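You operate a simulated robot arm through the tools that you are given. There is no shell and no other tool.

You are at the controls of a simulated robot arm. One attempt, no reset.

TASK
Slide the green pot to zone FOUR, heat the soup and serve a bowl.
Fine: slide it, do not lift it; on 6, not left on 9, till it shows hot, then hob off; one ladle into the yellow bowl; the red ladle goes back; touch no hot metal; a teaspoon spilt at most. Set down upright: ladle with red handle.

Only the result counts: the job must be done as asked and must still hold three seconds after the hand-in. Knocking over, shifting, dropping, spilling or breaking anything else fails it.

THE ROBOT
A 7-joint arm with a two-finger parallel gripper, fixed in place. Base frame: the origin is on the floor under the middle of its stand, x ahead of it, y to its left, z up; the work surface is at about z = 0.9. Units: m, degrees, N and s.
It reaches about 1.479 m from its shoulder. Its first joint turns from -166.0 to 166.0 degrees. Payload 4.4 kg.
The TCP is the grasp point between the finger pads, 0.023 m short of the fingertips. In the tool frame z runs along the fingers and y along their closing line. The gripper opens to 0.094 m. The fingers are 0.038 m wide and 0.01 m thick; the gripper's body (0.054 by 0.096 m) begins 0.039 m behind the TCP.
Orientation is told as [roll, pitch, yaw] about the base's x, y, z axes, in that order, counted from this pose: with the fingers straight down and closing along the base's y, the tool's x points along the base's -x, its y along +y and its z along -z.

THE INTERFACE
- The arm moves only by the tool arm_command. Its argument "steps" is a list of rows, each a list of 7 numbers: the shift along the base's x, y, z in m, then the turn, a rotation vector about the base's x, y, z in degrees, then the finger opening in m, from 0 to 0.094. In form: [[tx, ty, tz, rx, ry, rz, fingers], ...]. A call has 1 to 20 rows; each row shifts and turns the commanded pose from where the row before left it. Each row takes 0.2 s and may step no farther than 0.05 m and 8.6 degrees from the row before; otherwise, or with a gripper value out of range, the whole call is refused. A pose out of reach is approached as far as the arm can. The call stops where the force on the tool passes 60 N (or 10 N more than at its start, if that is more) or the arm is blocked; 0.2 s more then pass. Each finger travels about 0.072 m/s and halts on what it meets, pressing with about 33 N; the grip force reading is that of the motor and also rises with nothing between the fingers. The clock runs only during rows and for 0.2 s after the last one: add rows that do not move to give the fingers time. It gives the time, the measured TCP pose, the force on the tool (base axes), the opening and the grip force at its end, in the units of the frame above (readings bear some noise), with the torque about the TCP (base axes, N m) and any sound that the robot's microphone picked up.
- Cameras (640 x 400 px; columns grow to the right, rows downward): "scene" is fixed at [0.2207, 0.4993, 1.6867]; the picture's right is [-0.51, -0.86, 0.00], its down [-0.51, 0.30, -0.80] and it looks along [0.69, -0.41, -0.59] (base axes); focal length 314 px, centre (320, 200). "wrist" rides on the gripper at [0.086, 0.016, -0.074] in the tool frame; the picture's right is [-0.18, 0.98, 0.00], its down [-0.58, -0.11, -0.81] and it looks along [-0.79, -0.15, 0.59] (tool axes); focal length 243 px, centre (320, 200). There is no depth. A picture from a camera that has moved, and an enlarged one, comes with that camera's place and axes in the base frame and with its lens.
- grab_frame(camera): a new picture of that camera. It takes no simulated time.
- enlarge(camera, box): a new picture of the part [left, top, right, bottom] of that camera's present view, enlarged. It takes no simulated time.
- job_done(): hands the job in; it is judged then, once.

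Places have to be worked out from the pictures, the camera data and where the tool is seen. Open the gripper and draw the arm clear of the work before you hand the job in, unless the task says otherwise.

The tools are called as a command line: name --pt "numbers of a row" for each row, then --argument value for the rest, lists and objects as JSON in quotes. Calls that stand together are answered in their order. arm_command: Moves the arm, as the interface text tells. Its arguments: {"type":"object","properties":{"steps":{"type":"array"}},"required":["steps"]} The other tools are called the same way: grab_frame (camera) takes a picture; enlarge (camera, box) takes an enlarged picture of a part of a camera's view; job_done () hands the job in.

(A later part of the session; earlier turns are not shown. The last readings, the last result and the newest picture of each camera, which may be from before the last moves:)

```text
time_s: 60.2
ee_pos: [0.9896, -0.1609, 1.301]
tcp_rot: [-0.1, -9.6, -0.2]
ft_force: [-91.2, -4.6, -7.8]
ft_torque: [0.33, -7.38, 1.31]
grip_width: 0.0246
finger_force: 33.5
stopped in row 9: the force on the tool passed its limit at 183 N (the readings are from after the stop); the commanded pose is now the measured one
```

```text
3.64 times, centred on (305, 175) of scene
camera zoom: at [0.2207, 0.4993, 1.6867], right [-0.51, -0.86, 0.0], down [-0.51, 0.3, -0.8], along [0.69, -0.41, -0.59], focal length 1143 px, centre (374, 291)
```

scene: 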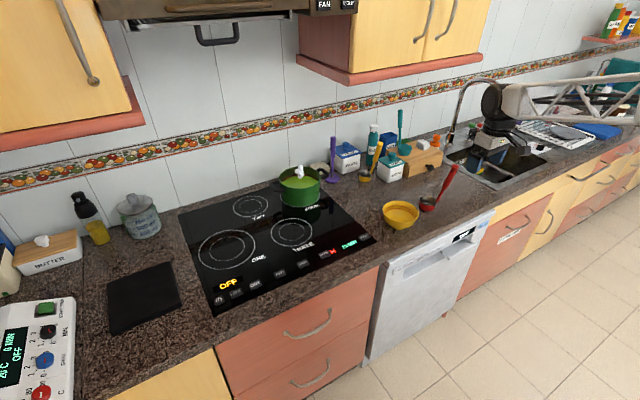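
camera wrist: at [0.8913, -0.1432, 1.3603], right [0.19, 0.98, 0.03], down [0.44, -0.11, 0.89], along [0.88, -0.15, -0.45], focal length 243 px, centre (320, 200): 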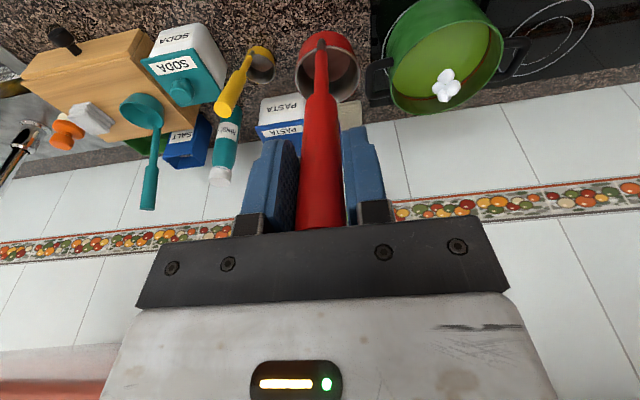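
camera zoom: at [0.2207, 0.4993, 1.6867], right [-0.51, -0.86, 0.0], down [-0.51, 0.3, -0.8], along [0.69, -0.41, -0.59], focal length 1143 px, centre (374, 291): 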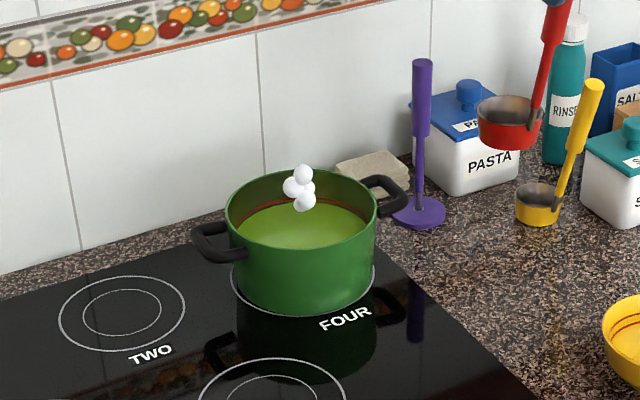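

Something overhead stopped the arm, with −91 N along x. The wrist seems to have met the front of the wall cabinet, since I was too high. I look at the whole scene before moving.

grab_frame --camera "scene"

enlarge --camera "scene" --box '[280, 0, 540, 160]'

```text
taken
```

scene: 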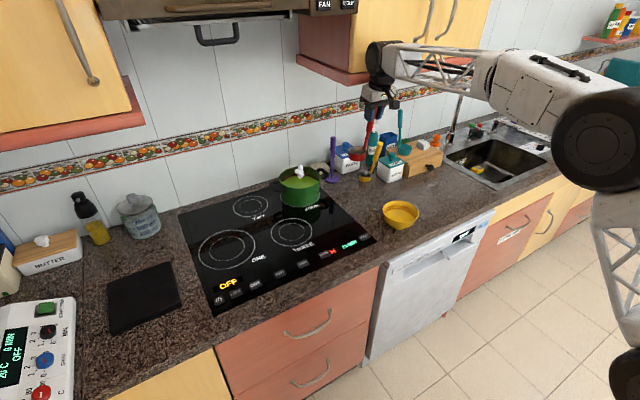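

```text
2.46 times, centred on (410, 80) of scene
camera zoom: at [0.2207, 0.4993, 1.6867], right [-0.51, -0.86, 0.0], down [-0.51, 0.3, -0.8], along [0.69, -0.41, -0.59], focal length 774 px, centre (98, 495)
```

zoom: 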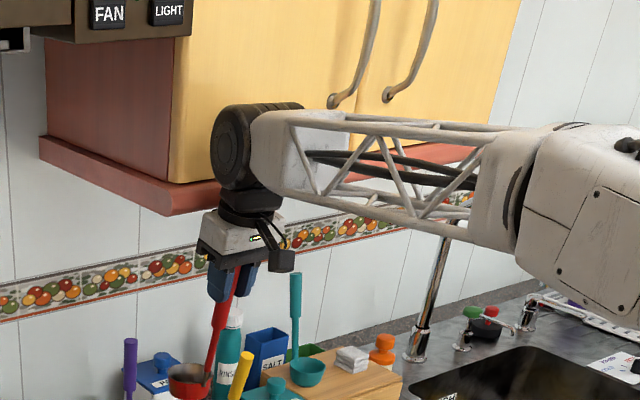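

The wrist joint, about 0.18 m above the TCP, met the front ledge of the wall cabinet. That cabinet occupies y<−0.10, x>1.05, z>1.37. Nothing has moved and the ladle is still held as before. I back off in −x, lower slightly, and will reach the pot from y≥0.05 instead.

arm_command --pt "-0.02 0 0 0 0 0 0.0" --pt "-0.035 0 -0.01 0 0 0 0.0" --pt "-0.04 0 -0.02 0 -0.4 0.2 0.0" --pt "-0.04 0 -0.02 0 0 0 0.0" --pt "-0.03 0 -0.01 0 0 0 0.0" --pt "0 0 0 0 0 0 0.0"

grab_frame --camera "wrist"

grab_frame --camera "scene"

```text
time_s: 61.6
ee_pos: [0.828, -0.1611, 1.2399]
tcp_rot: [-0.1, -10.0, 0.0]
ft_force: [0.1, -0.3, -1.8]
ft_torque: [0.01, 0.07, 0.04]
grip_width: 0.0242
finger_force: 33.0
```

```text
taken
camera wrist: at [0.7284, -0.1436, 1.2983], right [0.18, 0.98, 0.03], down [0.43, -0.11, 0.9], along [0.88, -0.15, -0.44], focal length 243 px, centre (320, 200)
```

wrist: 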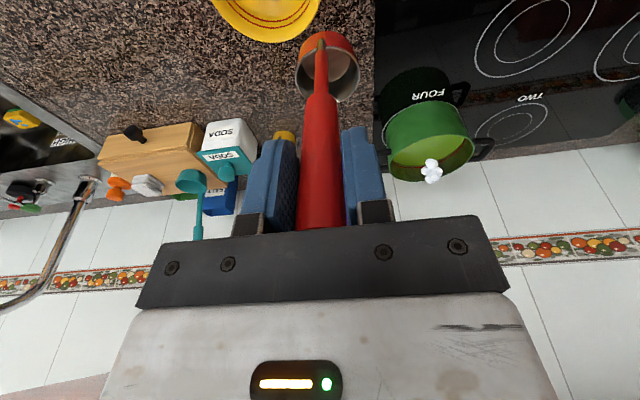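

```text
taken
```

scene: 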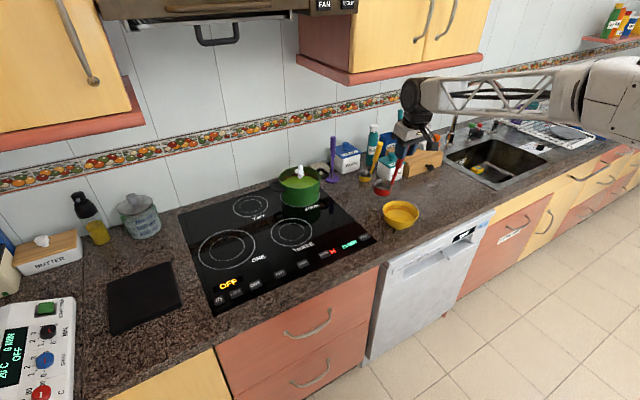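

The ladle is still correctly held. I travel in +y at x<0.95 while yawing −40°, so the wrist stays on the +y side, well clear of the cabinet.

arm_command --pt "0.008 0.02 0 0 0 -4 0.0" --pt "0.015 0.036 0 0 0 -7 0.0" --pt "0.015 0.036 0 0 0 -7 0.0" --pt "0.015 0.036 0 0 0 -7 0.0" --pt "0.015 0.036 0 0 0 -7 0.0" --pt "0.015 0.036 0 0 0 -7 0.0" --pt "0.008 0.014 0 0 0 -1 0.0" --pt "0 0 0 0 0 0 0.0"

grab_frame --camera "wrist"

grab_frame --camera "scene"

```text
time_s: 63.4
ee_pos: [0.9174, 0.0543, 1.2404]
tcp_rot: [-0.1, -10.0, -40.0]
ft_force: [-0.2, -0.2, -1.4]
ft_torque: [0.09, 0.06, 0.0]
grip_width: 0.0245
finger_force: 33.1
```

```text
taken
camera wrist: at [0.8535, 0.1315, 1.2986], right [0.77, 0.64, 0.03], down [0.26, -0.36, 0.9], along [0.58, -0.68, -0.44], focal length 243 px, centre (320, 200)
```

wrist: 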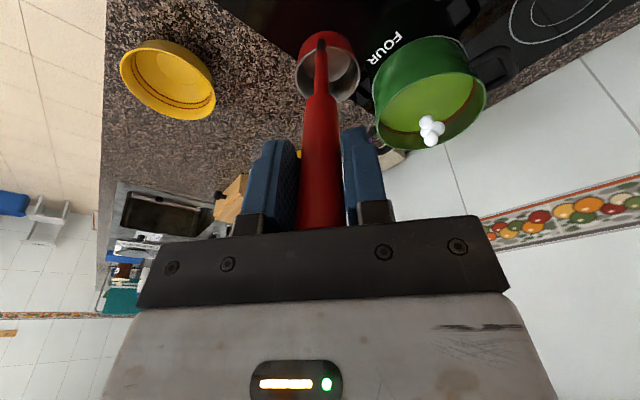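

```text
taken
```

scene: 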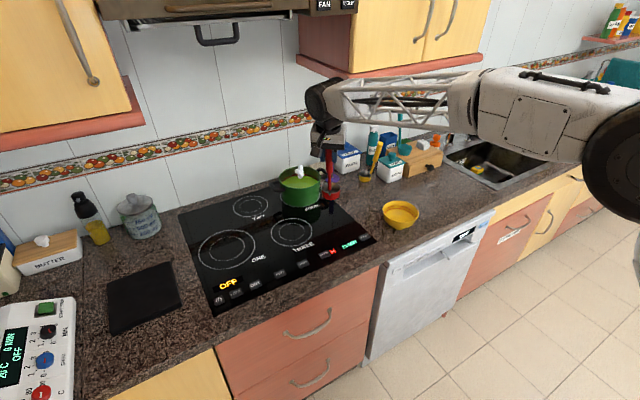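

The forearm should pass the cabinet corner with about 5 cm clearance along this line. I advance slowly in +x toward TCP (1.15, 0.053) with the cup above the rim.

arm_command --pt "0.02 0 0 0 0 0 0.0" --pt "0.03 0 0 0 0 0 0.0" --pt "0.03 0 0 0 0 0 0.0" --pt "0.03 0 0 0 0 0 0.0" --pt "0.02 0 0 0 0 0 0.0" --pt "0 0 0 0 0 0 0.0"

grab_frame --camera "scene"

grab_frame --camera "wrist"

```text
time_s: 64.8
ee_pos: [1.0502, 0.0551, 1.2387]
tcp_rot: [-0.1, -10.0, -40.0]
ft_force: [0.3, 0.4, -1.8]
ft_torque: [0.08, 0.06, 0.03]
grip_width: 0.0246
finger_force: 32.5
```

```text
taken
```

scene: 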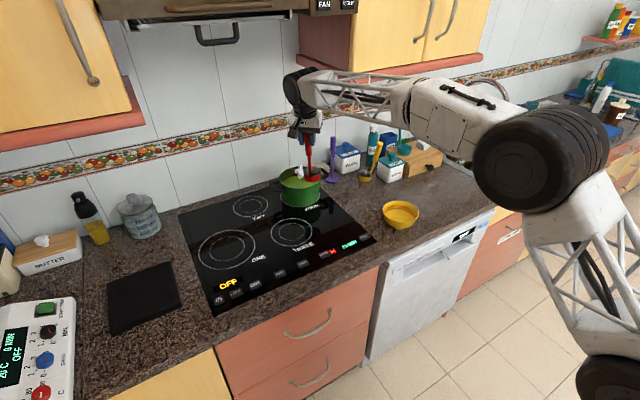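

```text
taken
camera wrist: at [0.9841, 0.1321, 1.2978], right [0.77, 0.64, 0.03], down [0.26, -0.36, 0.9], along [0.58, -0.68, -0.44], focal length 243 px, centre (320, 200)
```

wrist: 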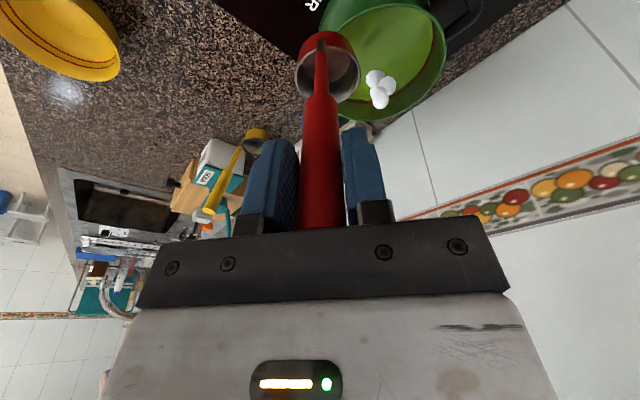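

No contact so far. I check the forearm against the cabinet corner before the last 10 cm.

enlarge --camera "scene" --box '[250, 30, 450, 190]'

```text
2.50 times, centred on (350, 110) of scene
camera zoom: at [0.2207, 0.4993, 1.6867], right [-0.51, -0.86, 0.0], down [-0.51, 0.3, -0.8], along [0.69, -0.41, -0.59], focal length 786 px, centre (245, 425)
```

zoom: 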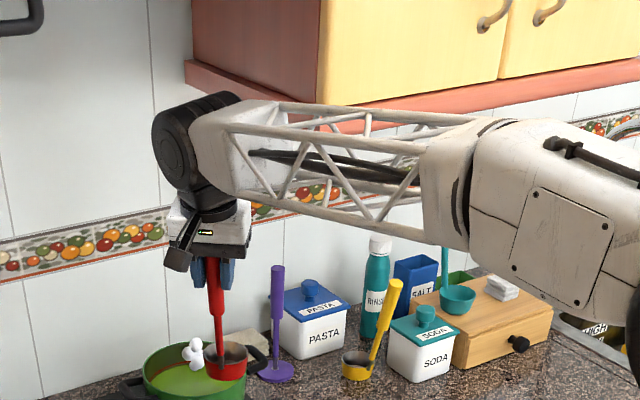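

The wrist and forearm have a few centimetres to the ledge corner, which I judge to be near (1.03, −0.085, 1.39). I continue in small steps, edging +y by 5 mm and slightly down.

arm_command --pt "0.015 0.002 -0.004 0 0 0 0.0" --pt "0.02 0.002 -0.004 0 0 0 0.0" --pt "0.02 0.001 -0.004 0 0 0 0.0" --pt "0.02 0 0 0 0 0 0.0" --pt "0.015 0 0 0 0 0 0.0" --pt "0.008 0 0 0 0 0 0.0" --pt "0 0 0 0 0 0 0.0"

enlarge --camera "scene" --box '[230, 30, 430, 230]'

grab_frame --camera "wrist"

```text
time_s: 66.4
ee_pos: [1.1469, 0.0588, 1.2284]
tcp_rot: [-0.2, -9.9, -40.0]
ft_force: [-0.8, 0.2, -2.1]
ft_torque: [0.04, 0.07, -0.01]
grip_width: 0.0244
finger_force: 32.8
```

```text
2.00 times, centred on (330, 130) of scene
camera zoom: at [0.2207, 0.4993, 1.6867], right [-0.51, -0.86, 0.0], down [-0.51, 0.3, -0.8], along [0.69, -0.41, -0.59], focal length 628 px, centre (300, 340)
```

zoom: 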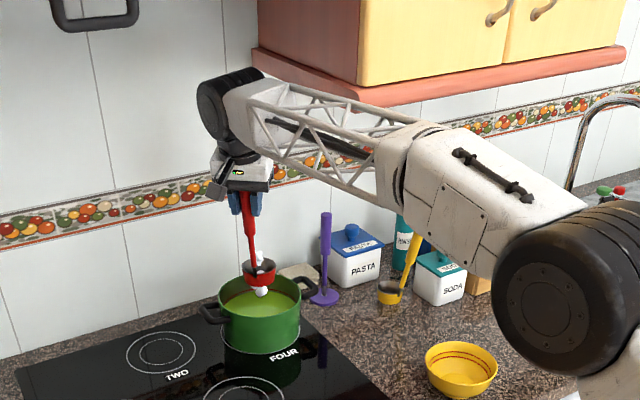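

```text
taken
camera wrist: at [1.0811, 0.1358, 1.2868], right [0.77, 0.64, 0.03], down [0.26, -0.36, 0.9], along [0.58, -0.68, -0.44], focal length 243 px, centre (320, 200)
```

wrist: 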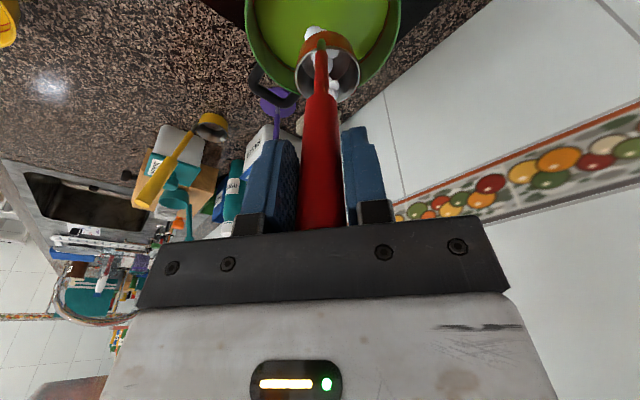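

The cup is over the pot with its computed centre at (1.203, 0.015), and there is no contact. I zoom in to measure the soup level before dipping.

enlarge --camera "scene" --box '[270, 135, 340, 215]'

enlarge --camera "wrist" --box '[230, 0, 410, 120]'

```text
5.00 times, centred on (305, 175) of scene
camera zoom: at [0.2207, 0.4993, 1.6867], right [-0.51, -0.86, 0.0], down [-0.51, 0.3, -0.8], along [0.69, -0.41, -0.59], focal length 1571 px, centre (395, 325)
```

zoom: 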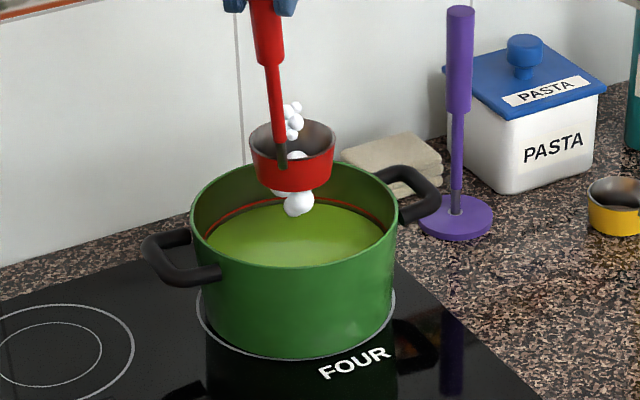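

```text
3.33 times, centred on (320, 60) of wrist
camera zoom: at [1.0811, 0.1358, 1.2868], right [0.77, 0.64, 0.03], down [0.26, -0.36, 0.9], along [0.58, -0.68, -0.44], focal length 809 px, centre (320, 667)
```

zoom: 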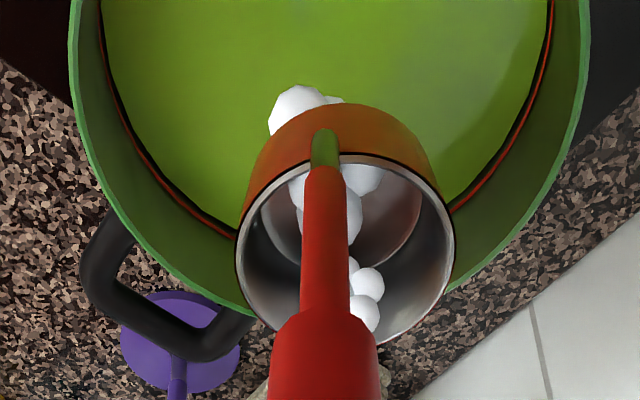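

The soup surface reads z≈0.952, with the pot floor near 0.911 and the cup about 33 mm tall. Lowering to cup bottom ≈0.916 should submerge the rim. I descend slowly and watch the force.

arm_command --pt "0.004 -0.003 -0.015 0 0 0 0.0" --pt "0 0 -0.025 0 0 0 0.0" --pt "0 0 -0.02 0 0 0 0.0" --pt "0 0 -0.012 0 0 0 0.0" --pt "0 0 -0.01 0 0 0 0.0" --pt "0 0 -0.008 0 0 0 0.0" --pt "0 0 -0.008 0 0 0 0.0" --pt "0 0 0 0 0 0 0.0"

enlarge --camera "scene" --box '[270, 135, 340, 215]'

enlarge --camera "wrist" --box '[230, 0, 410, 120]'

```text
time_s: 68.2
ee_pos: [1.1505, 0.0561, 1.1274]
tcp_rot: [-0.1, -10.0, -40.0]
ft_force: [-0.4, -0.4, -1.4]
ft_torque: [0.04, 0.06, 0.01]
grip_width: 0.0249
finger_force: 33.5
```

```text
5.00 times, centred on (305, 175) of scene
camera zoom: at [0.2207, 0.4993, 1.6867], right [-0.51, -0.86, 0.0], down [-0.51, 0.3, -0.8], along [0.69, -0.41, -0.59], focal length 1571 px, centre (395, 325)
```

zoom: 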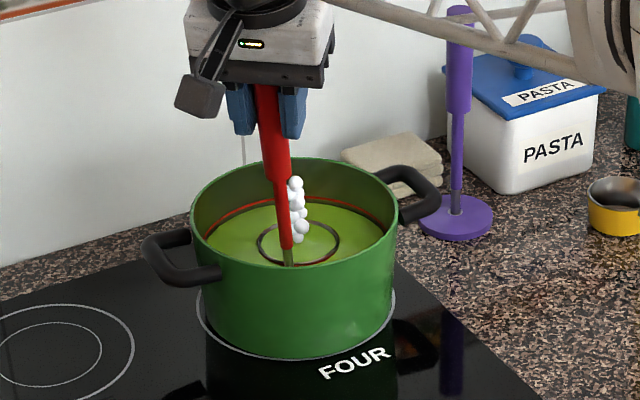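

```text
3.33 times, centred on (320, 60) of wrist
camera zoom: at [1.0853, 0.1323, 1.1858], right [0.77, 0.64, 0.03], down [0.26, -0.36, 0.9], along [0.58, -0.68, -0.44], focal length 809 px, centre (320, 667)
```

zoom: 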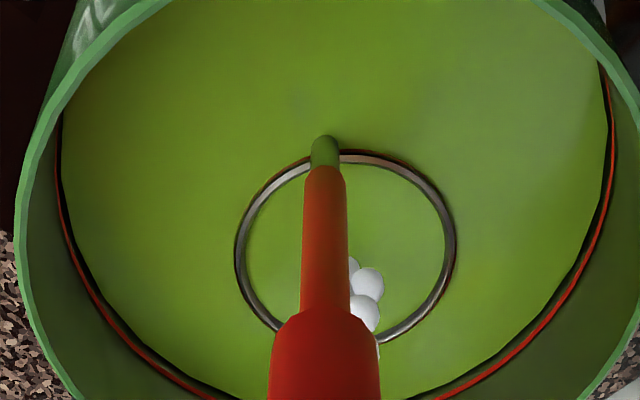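

The cup's rim is just at the soup surface (z≈0.96). I lower another 10 mm to submerge it fully and pause.

arm_command --pt "0 0 -0.005 0 0 0 0.0" --pt "0 0 -0.005 0 0 0 0.0" --pt "0 0 0 0 0 0 0.0" --pt "0 0 0 0 0 0 0.0"

enlarge --camera "wrist" --box '[230, 0, 410, 120]'

enlarge --camera "scene" --box '[270, 135, 340, 215]'

```text
time_s: 69.2
ee_pos: [1.1501, 0.0566, 1.1189]
tcp_rot: [-0.1, -10.0, -40.0]
ft_force: [0.2, 0.1, -0.9]
ft_torque: [0.05, 0.06, 0.01]
grip_width: 0.0246
finger_force: 33.4
```

```text
3.33 times, centred on (320, 60) of wrist
camera zoom: at [1.0847, 0.1321, 1.1769], right [0.77, 0.64, 0.03], down [0.26, -0.36, 0.9], along [0.58, -0.68, -0.44], focal length 809 px, centre (320, 667)
```

zoom: 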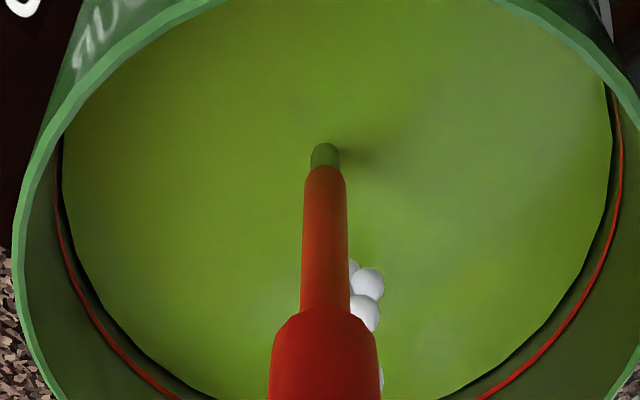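

```text
5.00 times, centred on (305, 175) of scene
camera zoom: at [0.2207, 0.4993, 1.6867], right [-0.51, -0.86, 0.0], down [-0.51, 0.3, -0.8], along [0.69, -0.41, -0.59], focal length 1571 px, centre (395, 325)
```

zoom: 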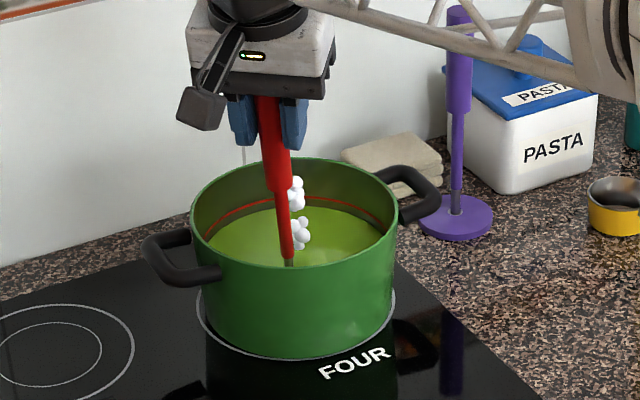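

The cup is fully submerged. I raise it slowly and level, keeping it over the pot.

arm_command --pt "0 0 0.003 0 0 0 0.0" --pt "0 0 0.005 0 0 0 0.0" --pt "0 0 0.006 0 0 0 0.0" --pt "0 0 0.006 0 0 0 0.0" --pt "0 0 0.007 0 0 0 0.0" --pt "0 0 0.007 0 0 0 0.0" --pt "0 0 0.008 0 0 0 0.0" --pt "0 0 0.01 0 0 0 0.0" --pt "0 0 0.01 0 0 0 0.0" --pt "0 0 0.01 0 0 0 0.0" --pt "0 0 0.01 0 0 0 0.0" --pt "0 0 0.01 0 0 0 0.0" --pt "0 0 0.008 0 0 0 0.0" --pt "0 0 0.005 0 0 0 0.0" --pt "0 0 0 0 0 0 0.0" --pt "0 0 0 0 0 0 0.0"

enlarge --camera "wrist" --box '[230, 0, 410, 120]'

enlarge --camera "scene" --box '[270, 135, 340, 215]'

```text
time_s: 72.6
ee_pos: [1.1494, 0.0557, 1.2243]
tcp_rot: [-0.1, -10.1, -40.0]
ft_force: [-0.4, 0.3, -1.4]
ft_torque: [0.06, 0.08, 0.01]
grip_width: 0.0245
finger_force: 33.1
```

```text
3.33 times, centred on (320, 60) of wrist
camera zoom: at [1.0849, 0.1331, 1.2834], right [0.77, 0.64, 0.03], down [0.26, -0.36, 0.9], along [0.58, -0.68, -0.44], focal length 809 px, centre (320, 667)
```

zoom: 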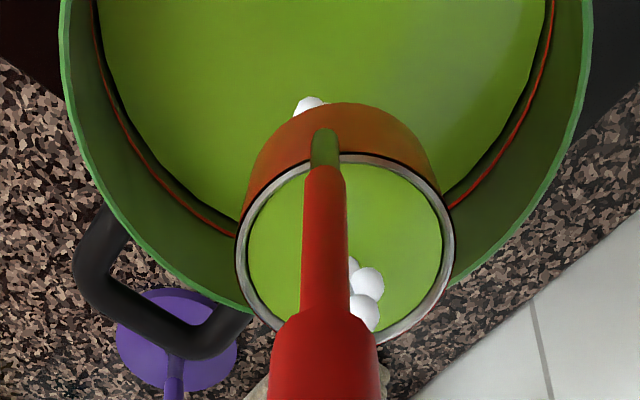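

```text
5.00 times, centred on (305, 175) of scene
camera zoom: at [0.2207, 0.4993, 1.6867], right [-0.51, -0.86, 0.0], down [-0.51, 0.3, -0.8], along [0.69, -0.41, -0.59], focal length 1571 px, centre (395, 325)
```

zoom: 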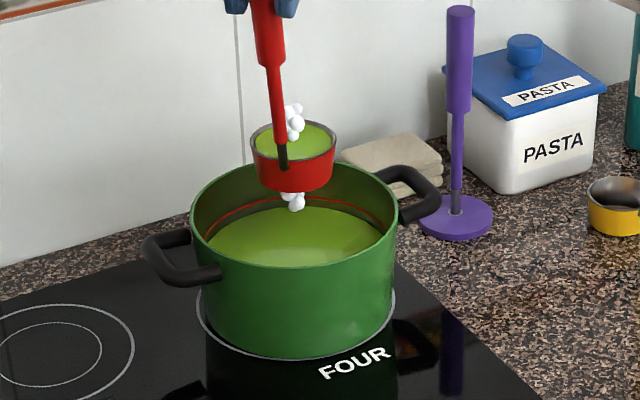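

The ladle came out full, just under the brim. I carry it back in −x with gentle acceleration, along the same corridor.

arm_command --pt "-0.003 0 0.002 0 0 0 0.0" --pt "-0.006 0 0.003 0 0 0 0.0" --pt "-0.009 0 0.003 0 0 0 0.0" --pt "-0.012 0 0.002 0 0 0 0.0" --pt "-0.015 0 0.001 0 0 0 0.0" --pt "-0.017 0 0 0 0 0 0.0" --pt "-0.018 0 0 0 0 0 0.0" --pt "-0.018 0 0 0 0 0 0.0" --pt "-0.018 0 0 0 0 0 0.0" --pt "-0.018 0 0 0 0 0 0.0" --pt "-0.018 0 0 0 0 0 0.0" --pt "-0.018 0 0 0 0 0 0.0" --pt "-0.018 0 0 0 0 0 0.0" --pt "-0.016 0 0 0 0 0 0.0" --pt "-0.013 0 0 0 0 0 0.0" --pt "-0.01 0 0 0 0 0 0.0" --pt "-0.007 0 0 0 0 0 0.0" --pt "-0.004 0 0 0 0 0 0.0" --pt "-0.002 0 0 0 0 0 0.0" --pt "0 0 0 0 0 0 0.0"

grab_frame --camera "wrist"

enlarge --camera "scene" --box '[240, 120, 440, 270]'

```text
time_s: 76.8
ee_pos: [0.9102, 0.0553, 1.2344]
tcp_rot: [-0.2, -10.0, -39.9]
ft_force: [-0.5, -0.1, -1.4]
ft_torque: [0.07, 0.07, 0.02]
grip_width: 0.0247
finger_force: 32.7
```

```text
taken
camera wrist: at [0.8451, 0.1328, 1.2933], right [0.77, 0.64, 0.03], down [0.26, -0.36, 0.9], along [0.58, -0.68, -0.45], focal length 243 px, centre (320, 200)
```

wrist: 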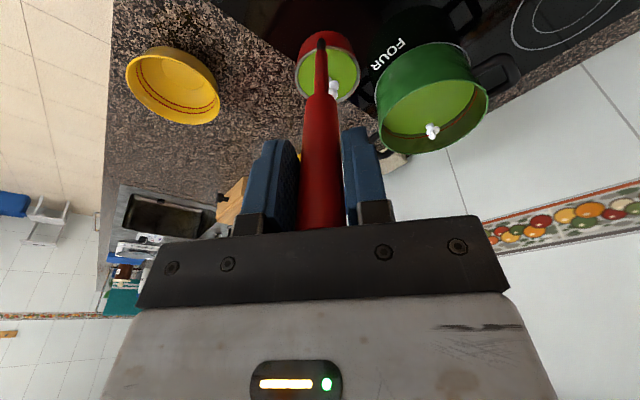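

```text
2.67 times, centred on (340, 195) of scene
camera zoom: at [0.2207, 0.4993, 1.6867], right [-0.51, -0.86, 0.0], down [-0.51, 0.3, -0.8], along [0.69, -0.41, -0.59], focal length 838 px, centre (267, 213)
```

zoom: 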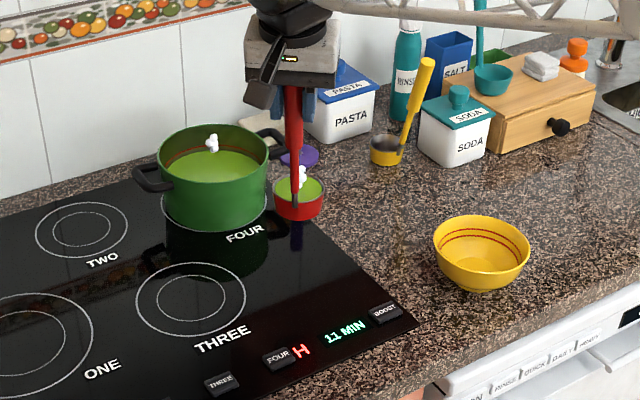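

No spill is visible. I zoom on the bowl in both views to refine its centre before pouring.

enlarge --camera "wrist" --box '[110, 30, 240, 140]'

enlarge --camera "scene" --box '[370, 180, 450, 240]'

```text
3.64 times, centred on (175, 85) of wrist
camera zoom: at [0.8451, 0.1328, 1.2933], right [0.77, 0.64, 0.03], down [0.26, -0.36, 0.9], along [0.58, -0.68, -0.45], focal length 882 px, centre (847, 618)
```

zoom: 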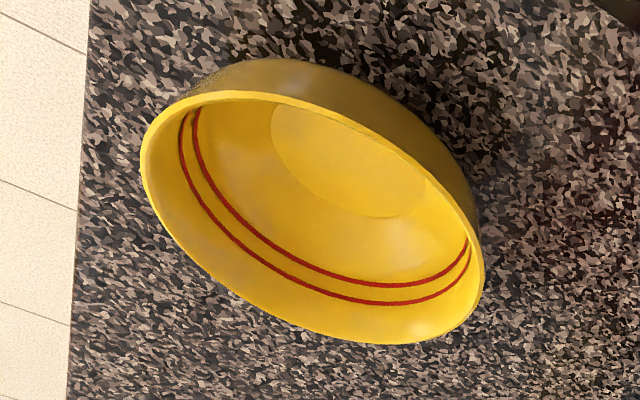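

```text
6.67 times, centred on (410, 210) of scene
camera zoom: at [0.2207, 0.4993, 1.6867], right [-0.51, -0.86, 0.0], down [-0.51, 0.3, -0.8], along [0.69, -0.41, -0.59], focal length 2095 px, centre (-280, 133)
```

zoom: 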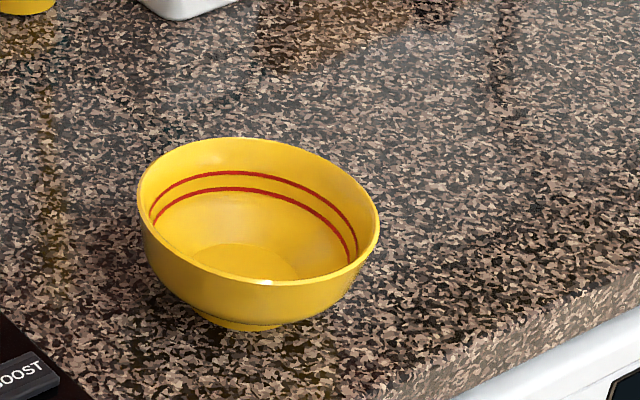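

The refined bowl centre is about (0.850, −0.218) with the rim at z≈0.963. I move smoothly to the pre-pour pose, putting the cup's +y lip over the bowl centre, and return the yaw to 0.

arm_command --pt "-0.0017 -0.004 -0.0006 0 0 0.513 0.0" --pt "-0.0034 -0.0079 -0.0011 0 0 1.026 0.0" --pt "-0.005 -0.0119 -0.0017 0 0 1.538 0.0" --pt "-0.0067 -0.0158 -0.0023 0 0 2.051 0.0" --pt "-0.0084 -0.0198 -0.0028 0 0 2.564 0.0" --pt "-0.0101 -0.0238 -0.0034 0 0 3.077 0.0" --pt "-0.0101 -0.0238 -0.0034 0 0 3.077 0.0" --pt "-0.0101 -0.0238 -0.0034 0 0 3.077 0.0" --pt "-0.0101 -0.0238 -0.0034 0 0 3.077 0.0" --pt "-0.0101 -0.0238 -0.0034 0 0 3.077 0.0" --pt "-0.0101 -0.0238 -0.0034 0 0 3.077 0.0" --pt "-0.0101 -0.0238 -0.0034 0 0 3.077 0.0" --pt "-0.0101 -0.0238 -0.0034 0 0 3.077 0.0" --pt "-0.0084 -0.0198 -0.0028 0 0 2.564 0.0" --pt "-0.0067 -0.0158 -0.0023 0 0 2.051 0.0" --pt "-0.005 -0.0119 -0.0017 0 0 1.538 0.0" --pt "-0.0034 -0.0079 -0.0011 0 0 1.026 0.0" --pt "-0.0017 -0.004 -0.0006 0 0 0.513 0.0" --pt "0 0 0 0 0 0 0.0" --pt "0 0 0 0 0 0 0.0"

grab_frame --camera "wrist"

enlarge --camera "scene" --box '[340, 120, 480, 250]'

```text
time_s: 81.0
ee_pos: [0.7794, -0.2515, 1.1904]
tcp_rot: [-0.1, -10.0, 0.1]
ft_force: [0.3, 0.4, -1.4]
ft_torque: [0.02, 0.09, 0.01]
grip_width: 0.0246
finger_force: 32.8
```

```text
taken
camera wrist: at [0.681, -0.2349, 1.25], right [0.18, 0.98, 0.03], down [0.43, -0.11, 0.9], along [0.88, -0.15, -0.44], focal length 243 px, centre (320, 200)
```

wrist: 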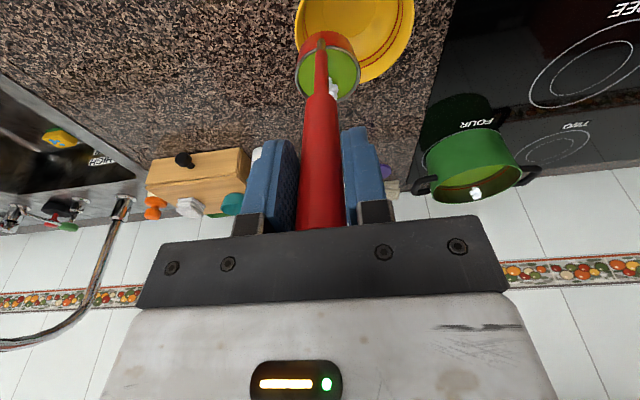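

```text
3.08 times, centred on (410, 185) of scene
camera zoom: at [0.2207, 0.4993, 1.6867], right [-0.51, -0.86, 0.0], down [-0.51, 0.3, -0.8], along [0.69, -0.41, -0.59], focal length 967 px, centre (43, 246)
```

zoom: 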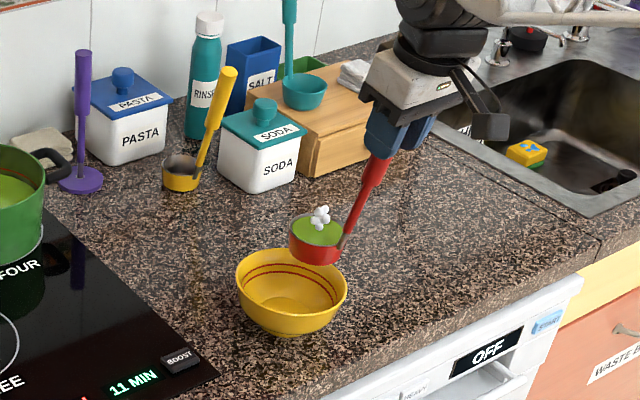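

The cup is over the bowl with its +y lip above the bowl's centre, and no spill is visible. I start the pour by rolling about −x while keeping the lip fixed at (0.850, −0.216, 1.024), going to 40° first.

arm_command --pt "0 0.0058 0.0012 -2 0 0 0.0" --pt "0 0.0059 0.0009 -2 0 0 0.0" --pt "0 0.01182 0.00128 -4 0 0 0.0" --pt "0 0.01188 0.00044 -4 0 0 0.0" --pt "0 0.01187 -0.00035 -4 0 0 0.0" --pt "0 0.01183 -0.00121 -4 0 0 0.0" --pt "0 0.01172 -0.00203 -4 0 0 0.0" --pt "0 0.01156 -0.00284 -4 0 0 0.0" --pt "0 0.01131 -0.00363 -4 0 0 0.0" --pt "0 0.01105 -0.00441 -4 0 0 0.0" --pt "0 0.0107 -0.00518 -4 0 0 0.0"

enlarge --camera "scene" --box '[340, 120, 480, 250]'

grab_frame --camera "wrist"

```text
time_s: 83.4
ee_pos: [0.7778, -0.139, 1.1757]
tcp_rot: [-40.6, -7.6, 6.5]
ft_force: [0.0, -0.1, -2.5]
ft_torque: [0.14, 0.12, -0.01]
grip_width: 0.0245
finger_force: 33.2
```

```text
3.08 times, centred on (410, 185) of scene
camera zoom: at [0.2207, 0.4993, 1.6867], right [-0.51, -0.86, 0.0], down [-0.51, 0.3, -0.8], along [0.69, -0.41, -0.59], focal length 967 px, centre (43, 246)
```

zoom: 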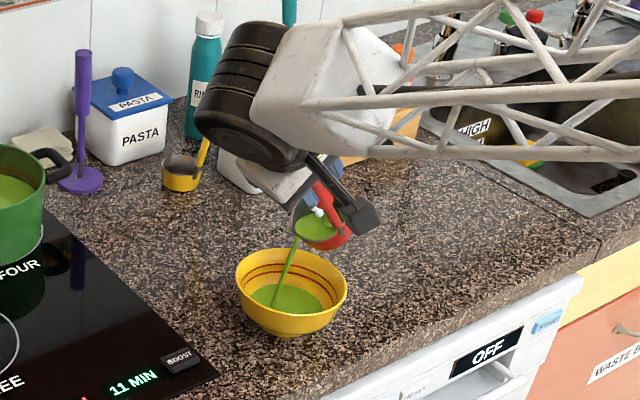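

```text
taken
camera wrist: at [0.6794, -0.0872, 1.2096], right [0.18, 0.77, -0.61], down [0.43, 0.49, 0.75], along [0.88, -0.4, -0.24], focal length 243 px, centre (320, 200)
```

wrist: 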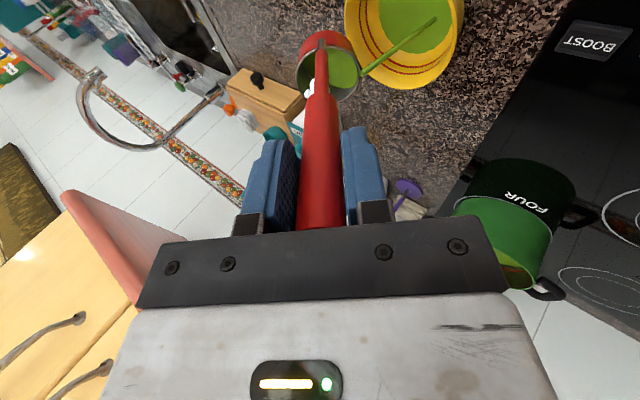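

The stream falls into the middle of the bowl. I continue the roll to 72°.

arm_command --pt "0 0.01032 -0.00591 -4 0 0 0.0" --pt "0 0.00987 -0.00661 -4 0 0 0.0" --pt "0 0.00939 -0.00728 -4 0 0 0.0" --pt "0 0.00887 -0.00793 -4 0 0 0.0" --pt "0 0.00829 -0.00852 -4 0 0 0.0" --pt "0 0.00768 -0.00908 -4 0 0 0.0" --pt "0 0.00702 -0.0096 -4 0 0 0.0" --pt "0 0.00635 -0.01006 -4 0 0 0.0"

enlarge --camera "scene" --box '[340, 120, 480, 250]'

grab_frame --camera "wrist"

```text
time_s: 85.2
ee_pos: [0.7792, -0.0703, 1.1085]
tcp_rot: [-72.3, -3.1, 9.5]
ft_force: [0.0, -0.6, -0.6]
ft_torque: [0.23, 0.09, 0.01]
grip_width: 0.0247
finger_force: 33.3
```

```text
3.08 times, centred on (410, 185) of scene
camera zoom: at [0.2207, 0.4993, 1.6867], right [-0.51, -0.86, 0.0], down [-0.51, 0.3, -0.8], along [0.69, -0.41, -0.59], focal length 967 px, centre (43, 246)
```

zoom: 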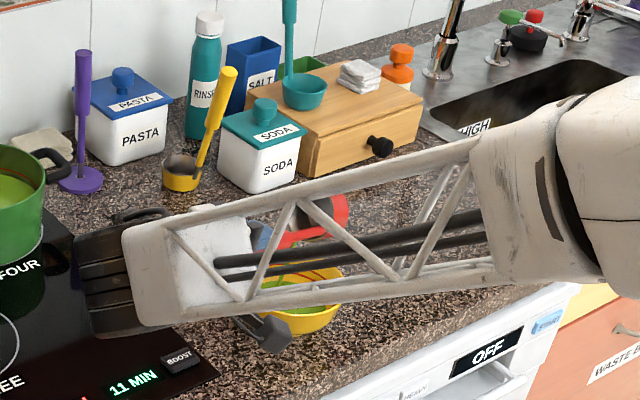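

```text
taken
camera wrist: at [0.6803, -0.0091, 1.1123], right [0.18, 0.33, -0.93], down [0.43, 0.82, 0.38], along [0.88, -0.47, 0.0], focal length 243 px, centre (320, 200)
```

wrist: 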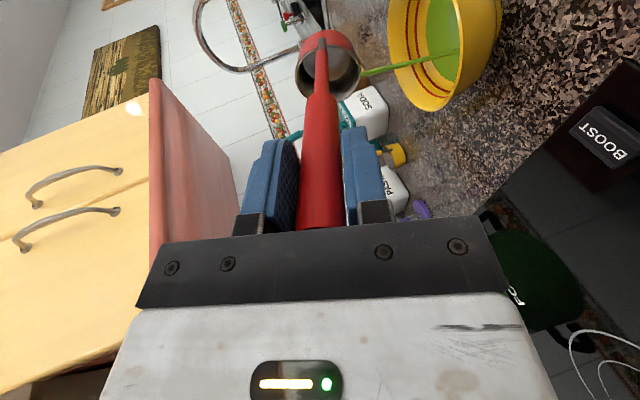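

The stream is still landing in the bowl and the cup is nearly drained. I finish the roll to about 98°, with the wrist staying about 5 cm above the worktop.

arm_command --pt "0 0.0056 -0.01048 -4 0 0 0.0" --pt "0 0.00488 -0.01086 -4 0 0 0.0" --pt "0 0.0041 -0.01115 -4 0 0 0.0" --pt "0 0.00332 -0.01141 -4 0 0 0.0" --pt "0 0.00252 -0.01162 -4 0 0 0.0" --pt "0 0.00168 -0.01177 -4 0 0 0.0" --pt "0 0 0 0 0 0 0.0"

grab_frame --camera "scene"

grab_frame --camera "wrist"

```text
time_s: 86.8
ee_pos: [0.7791, -0.0472, 1.0419]
tcp_rot: [-95.9, 1.1, 9.9]
ft_force: [0.2, -0.2, -1.5]
ft_torque: [0.27, 0.1, 0.01]
grip_width: 0.0246
finger_force: 33.0
```

```text
taken
```

scene: 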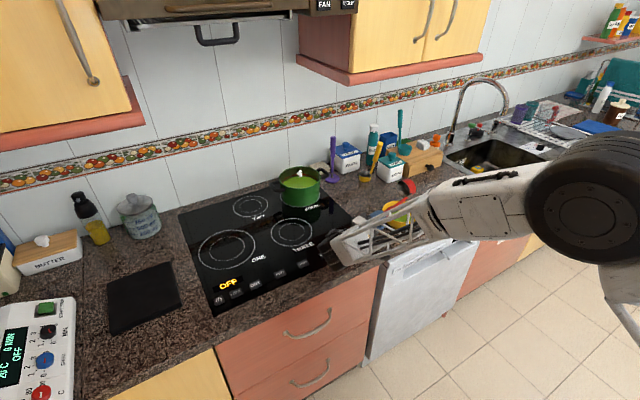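

```text
taken
camera wrist: at [0.681, 0.01, 1.0207], right [0.18, -0.07, -0.98], down [0.43, 0.9, 0.01], along [0.88, -0.43, 0.19], focal length 243 px, centre (320, 200)
```

wrist: 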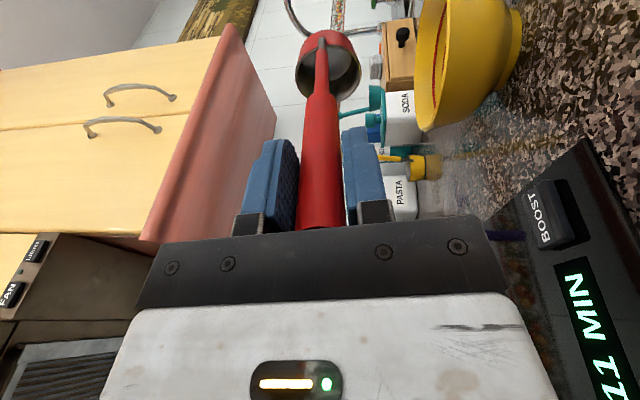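

The stream has stopped. I zoom in to check that the cup is empty and that no drops fell outside.

enlarge --camera "wrist" --box '[270, 0, 530, 160]'

enlarge --camera "scene" --box '[320, 150, 440, 270]'

```text
2.46 times, centred on (400, 80) of wrist
camera zoom: at [0.681, 0.01, 1.0207], right [0.18, -0.07, -0.98], down [0.43, 0.9, 0.01], along [0.88, -0.43, 0.19], focal length 597 px, centre (123, 495)
```

zoom: 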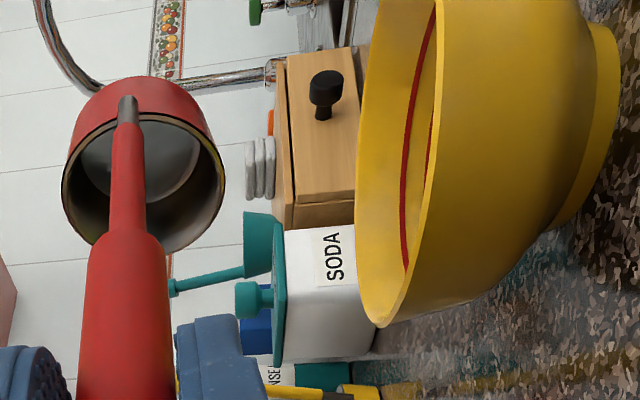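

```text
3.33 times, centred on (380, 210) of scene
camera zoom: at [0.2207, 0.4993, 1.6867], right [-0.51, -0.86, 0.0], down [-0.51, 0.3, -0.8], along [0.69, -0.41, -0.59], focal length 1048 px, centre (120, 167)
```

zoom: 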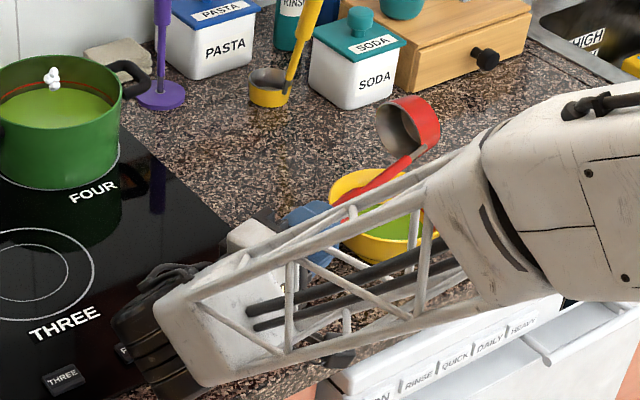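

The cup is empty, and the soup is in the bowl with none visible on the worktop. I roll the ladle back upright along the reverse path, keeping the lip over the bowl.

arm_command --pt "0 -0.0042 0.02339 8 0 0 0.0" --pt "0 -0.00742 0.02256 8 0 0 0.0" --pt "0 -0.01048 0.02134 8 0 0 0.0" --pt "0 -0.01337 0.01966 8 0 0 0.0" --pt "0 -0.01597 0.0176 8 0 0 0.0" --pt "0 -0.01826 0.01521 8 0 0 0.0" --pt "0 -0.02019 0.01252 8 0 0 0.0" --pt "0 -0.02175 0.00959 8 0 0 0.0" --pt "0 -0.02287 0.00647 8 0 0 0.0" --pt "0 -0.02355 0.00324 8 0 0 0.0" --pt "0 -0.02375 -9e-05 8 0 0 0.0" --pt "0 -0.02352 -0.00338 8 0 0 0.0" --pt "0 0 0 0 0 0 0.0"

grab_frame --camera "wrist"

enlarge --camera "scene" --box '[340, 120, 480, 250]'

```text
time_s: 89.6
ee_pos: [0.7792, -0.252, 1.1891]
tcp_rot: [0.0, -10.0, 0.1]
ft_force: [0.3, -0.3, -0.9]
ft_torque: [0.0, 0.08, -0.03]
grip_width: 0.0244
finger_force: 33.2
```

```text
taken
camera wrist: at [0.68, -0.2353, 1.2486], right [0.18, 0.98, 0.03], down [0.43, -0.11, 0.9], along [0.88, -0.15, -0.44], focal length 243 px, centre (320, 200)
```

wrist: 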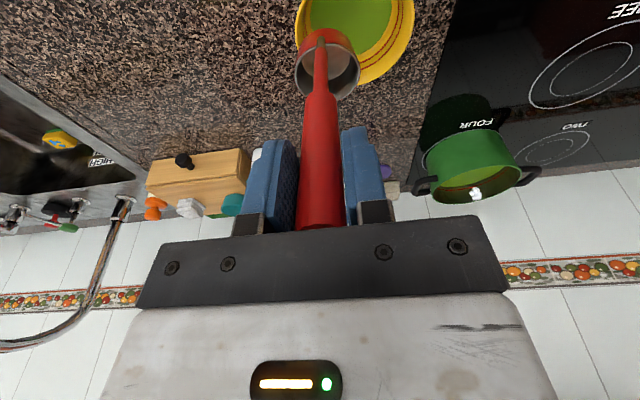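

```text
3.08 times, centred on (410, 185) of scene
camera zoom: at [0.2207, 0.4993, 1.6867], right [-0.51, -0.86, 0.0], down [-0.51, 0.3, -0.8], along [0.69, -0.41, -0.59], focal length 967 px, centre (43, 246)
```

zoom: 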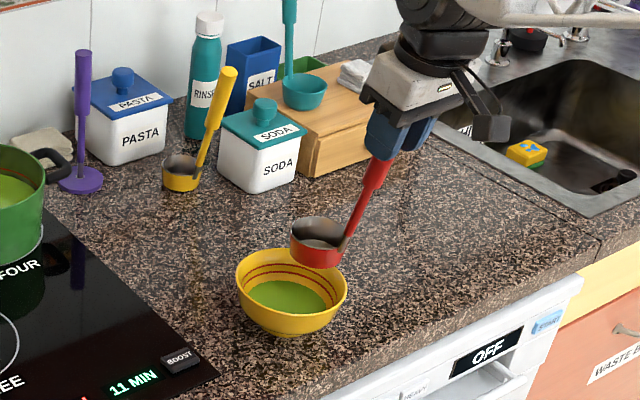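

The bowl holds the soup and the ladle is upright and empty. I carry it back above its original spot and lower toward TCP (0.798, −0.390, 1.105).

arm_command --pt "0.001 -0.008 0.002 0 0 0 0.0" --pt "0.003 -0.02 0.003 0 0 0 0.0" --pt "0.004 -0.03 0 0 0 0 0.0" --pt "0.004 -0.03 0 0 0 0 0.0" --pt "0.004 -0.03 0 0 0 0 0.0" --pt "0.003 -0.019 -0.005 0 0 0 0.0" --pt "0 0 -0.02 0 0 0 0.0" --pt "0 0 -0.02 0 0 0 0.0" --pt "0 0 -0.02 0 0 0 0.0" --pt "0 0 -0.015 0 0 0 0.0" --pt "0 0 -0.008 0 0 0 0.0" --pt "0 0 0 0 0 0 0.0"

grab_frame --camera "wrist"

enlarge --camera "scene" --box '[375, 140, 485, 235]'

```text
time_s: 92.2
ee_pos: [0.7992, -0.3891, 1.1076]
tcp_rot: [-0.1, -10.0, 0.0]
ft_force: [-0.1, 0.1, -1.3]
ft_torque: [0.02, 0.11, 0.01]
grip_width: 0.0243
finger_force: 33.2
```

```text
taken
camera wrist: at [0.6996, -0.3721, 1.1665], right [0.18, 0.98, 0.03], down [0.43, -0.11, 0.9], along [0.88, -0.15, -0.45], focal length 243 px, centre (320, 200)
```

wrist: 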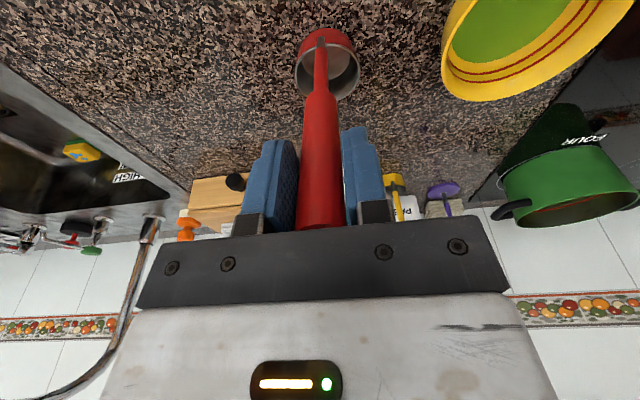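

```text
4.21 times, centred on (430, 188) of scene
camera zoom: at [0.2207, 0.4993, 1.6867], right [-0.51, -0.86, 0.0], down [-0.51, 0.3, -0.8], along [0.69, -0.41, -0.59], focal length 1323 px, centre (-143, 253)
```

zoom: 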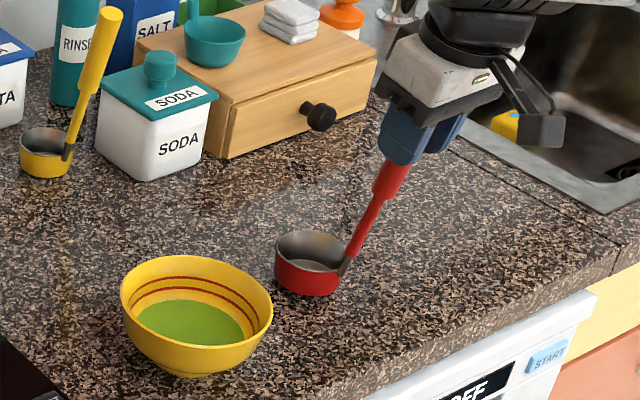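

The cup hangs 7 mm above its original spot. I trim x and y by 1 mm and settle it in 2 mm steps, watching for contact.

arm_command --pt "-0.001 -0.001 -0.002 0 0 0 0.0" --pt "0 0 -0.002 0 0 0 0.0" --pt "0 0 -0.002 0 0 0 0.0" --pt "0 0 -0.001 0 0 0 0.0" --pt "0 0 0 0 0 0 0.0"

enlarge --camera "scene" --box '[405, 170, 455, 220]'

```text
time_s: 93.4
ee_pos: [0.7974, -0.3917, 1.1019]
tcp_rot: [-0.1, -10.1, -0.1]
ft_force: [-3.5, -0.5, 15.5]
ft_torque: [0.1, -0.7, 0.02]
grip_width: 0.0246
finger_force: 32.9
```

```text
8.00 times, centred on (430, 195) of scene
camera zoom: at [0.2207, 0.4993, 1.6867], right [-0.51, -0.86, 0.0], down [-0.51, 0.3, -0.8], along [0.69, -0.41, -0.59], focal length 2514 px, centre (-560, 240)
```

zoom: 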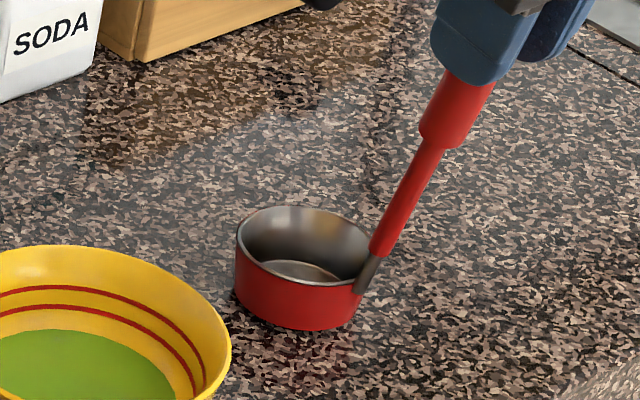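

Contact: 15 N upward, so the ladle stands on the worktop. I ease up 1 mm to relieve the load, then open the fingers gradually.

arm_command --pt "0 0 0.001 0 0 0 0.0" --pt "0 0 0 0 0 0 0.0"

```text
time_s: 94.0
ee_pos: [0.7963, -0.3916, 1.1031]
tcp_rot: [-0.2, -9.9, 0.0]
ft_force: [-0.9, 0.1, 12.7]
ft_torque: [0.06, -0.85, -0.02]
grip_width: 0.0246
finger_force: 33.1
```

There are still 12.7 N on the tool. I ease up another 1.5 mm.

arm_command --pt "0 0 0.0015 0 0 0 0.0" --pt "0 0 0 0 0 0 0.0"

enlarge --camera "scene" --box '[405, 170, 455, 220]'

```text
time_s: 94.6
ee_pos: [0.7974, -0.39, 1.1028]
tcp_rot: [-0.1, -9.9, 0.0]
ft_force: [1.5, -0.7, 1.4]
ft_torque: [-0.13, -0.49, -0.09]
grip_width: 0.0245
finger_force: 33.3
```

```text
8.00 times, centred on (430, 195) of scene
camera zoom: at [0.2207, 0.4993, 1.6867], right [-0.51, -0.86, 0.0], down [-0.51, 0.3, -0.8], along [0.69, -0.41, -0.59], focal length 2514 px, centre (-560, 240)
```

zoom: 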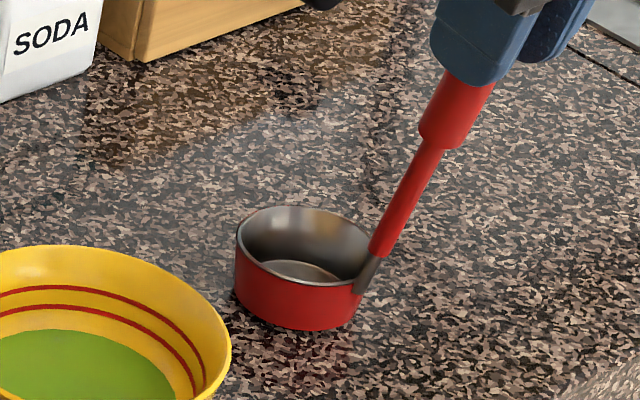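

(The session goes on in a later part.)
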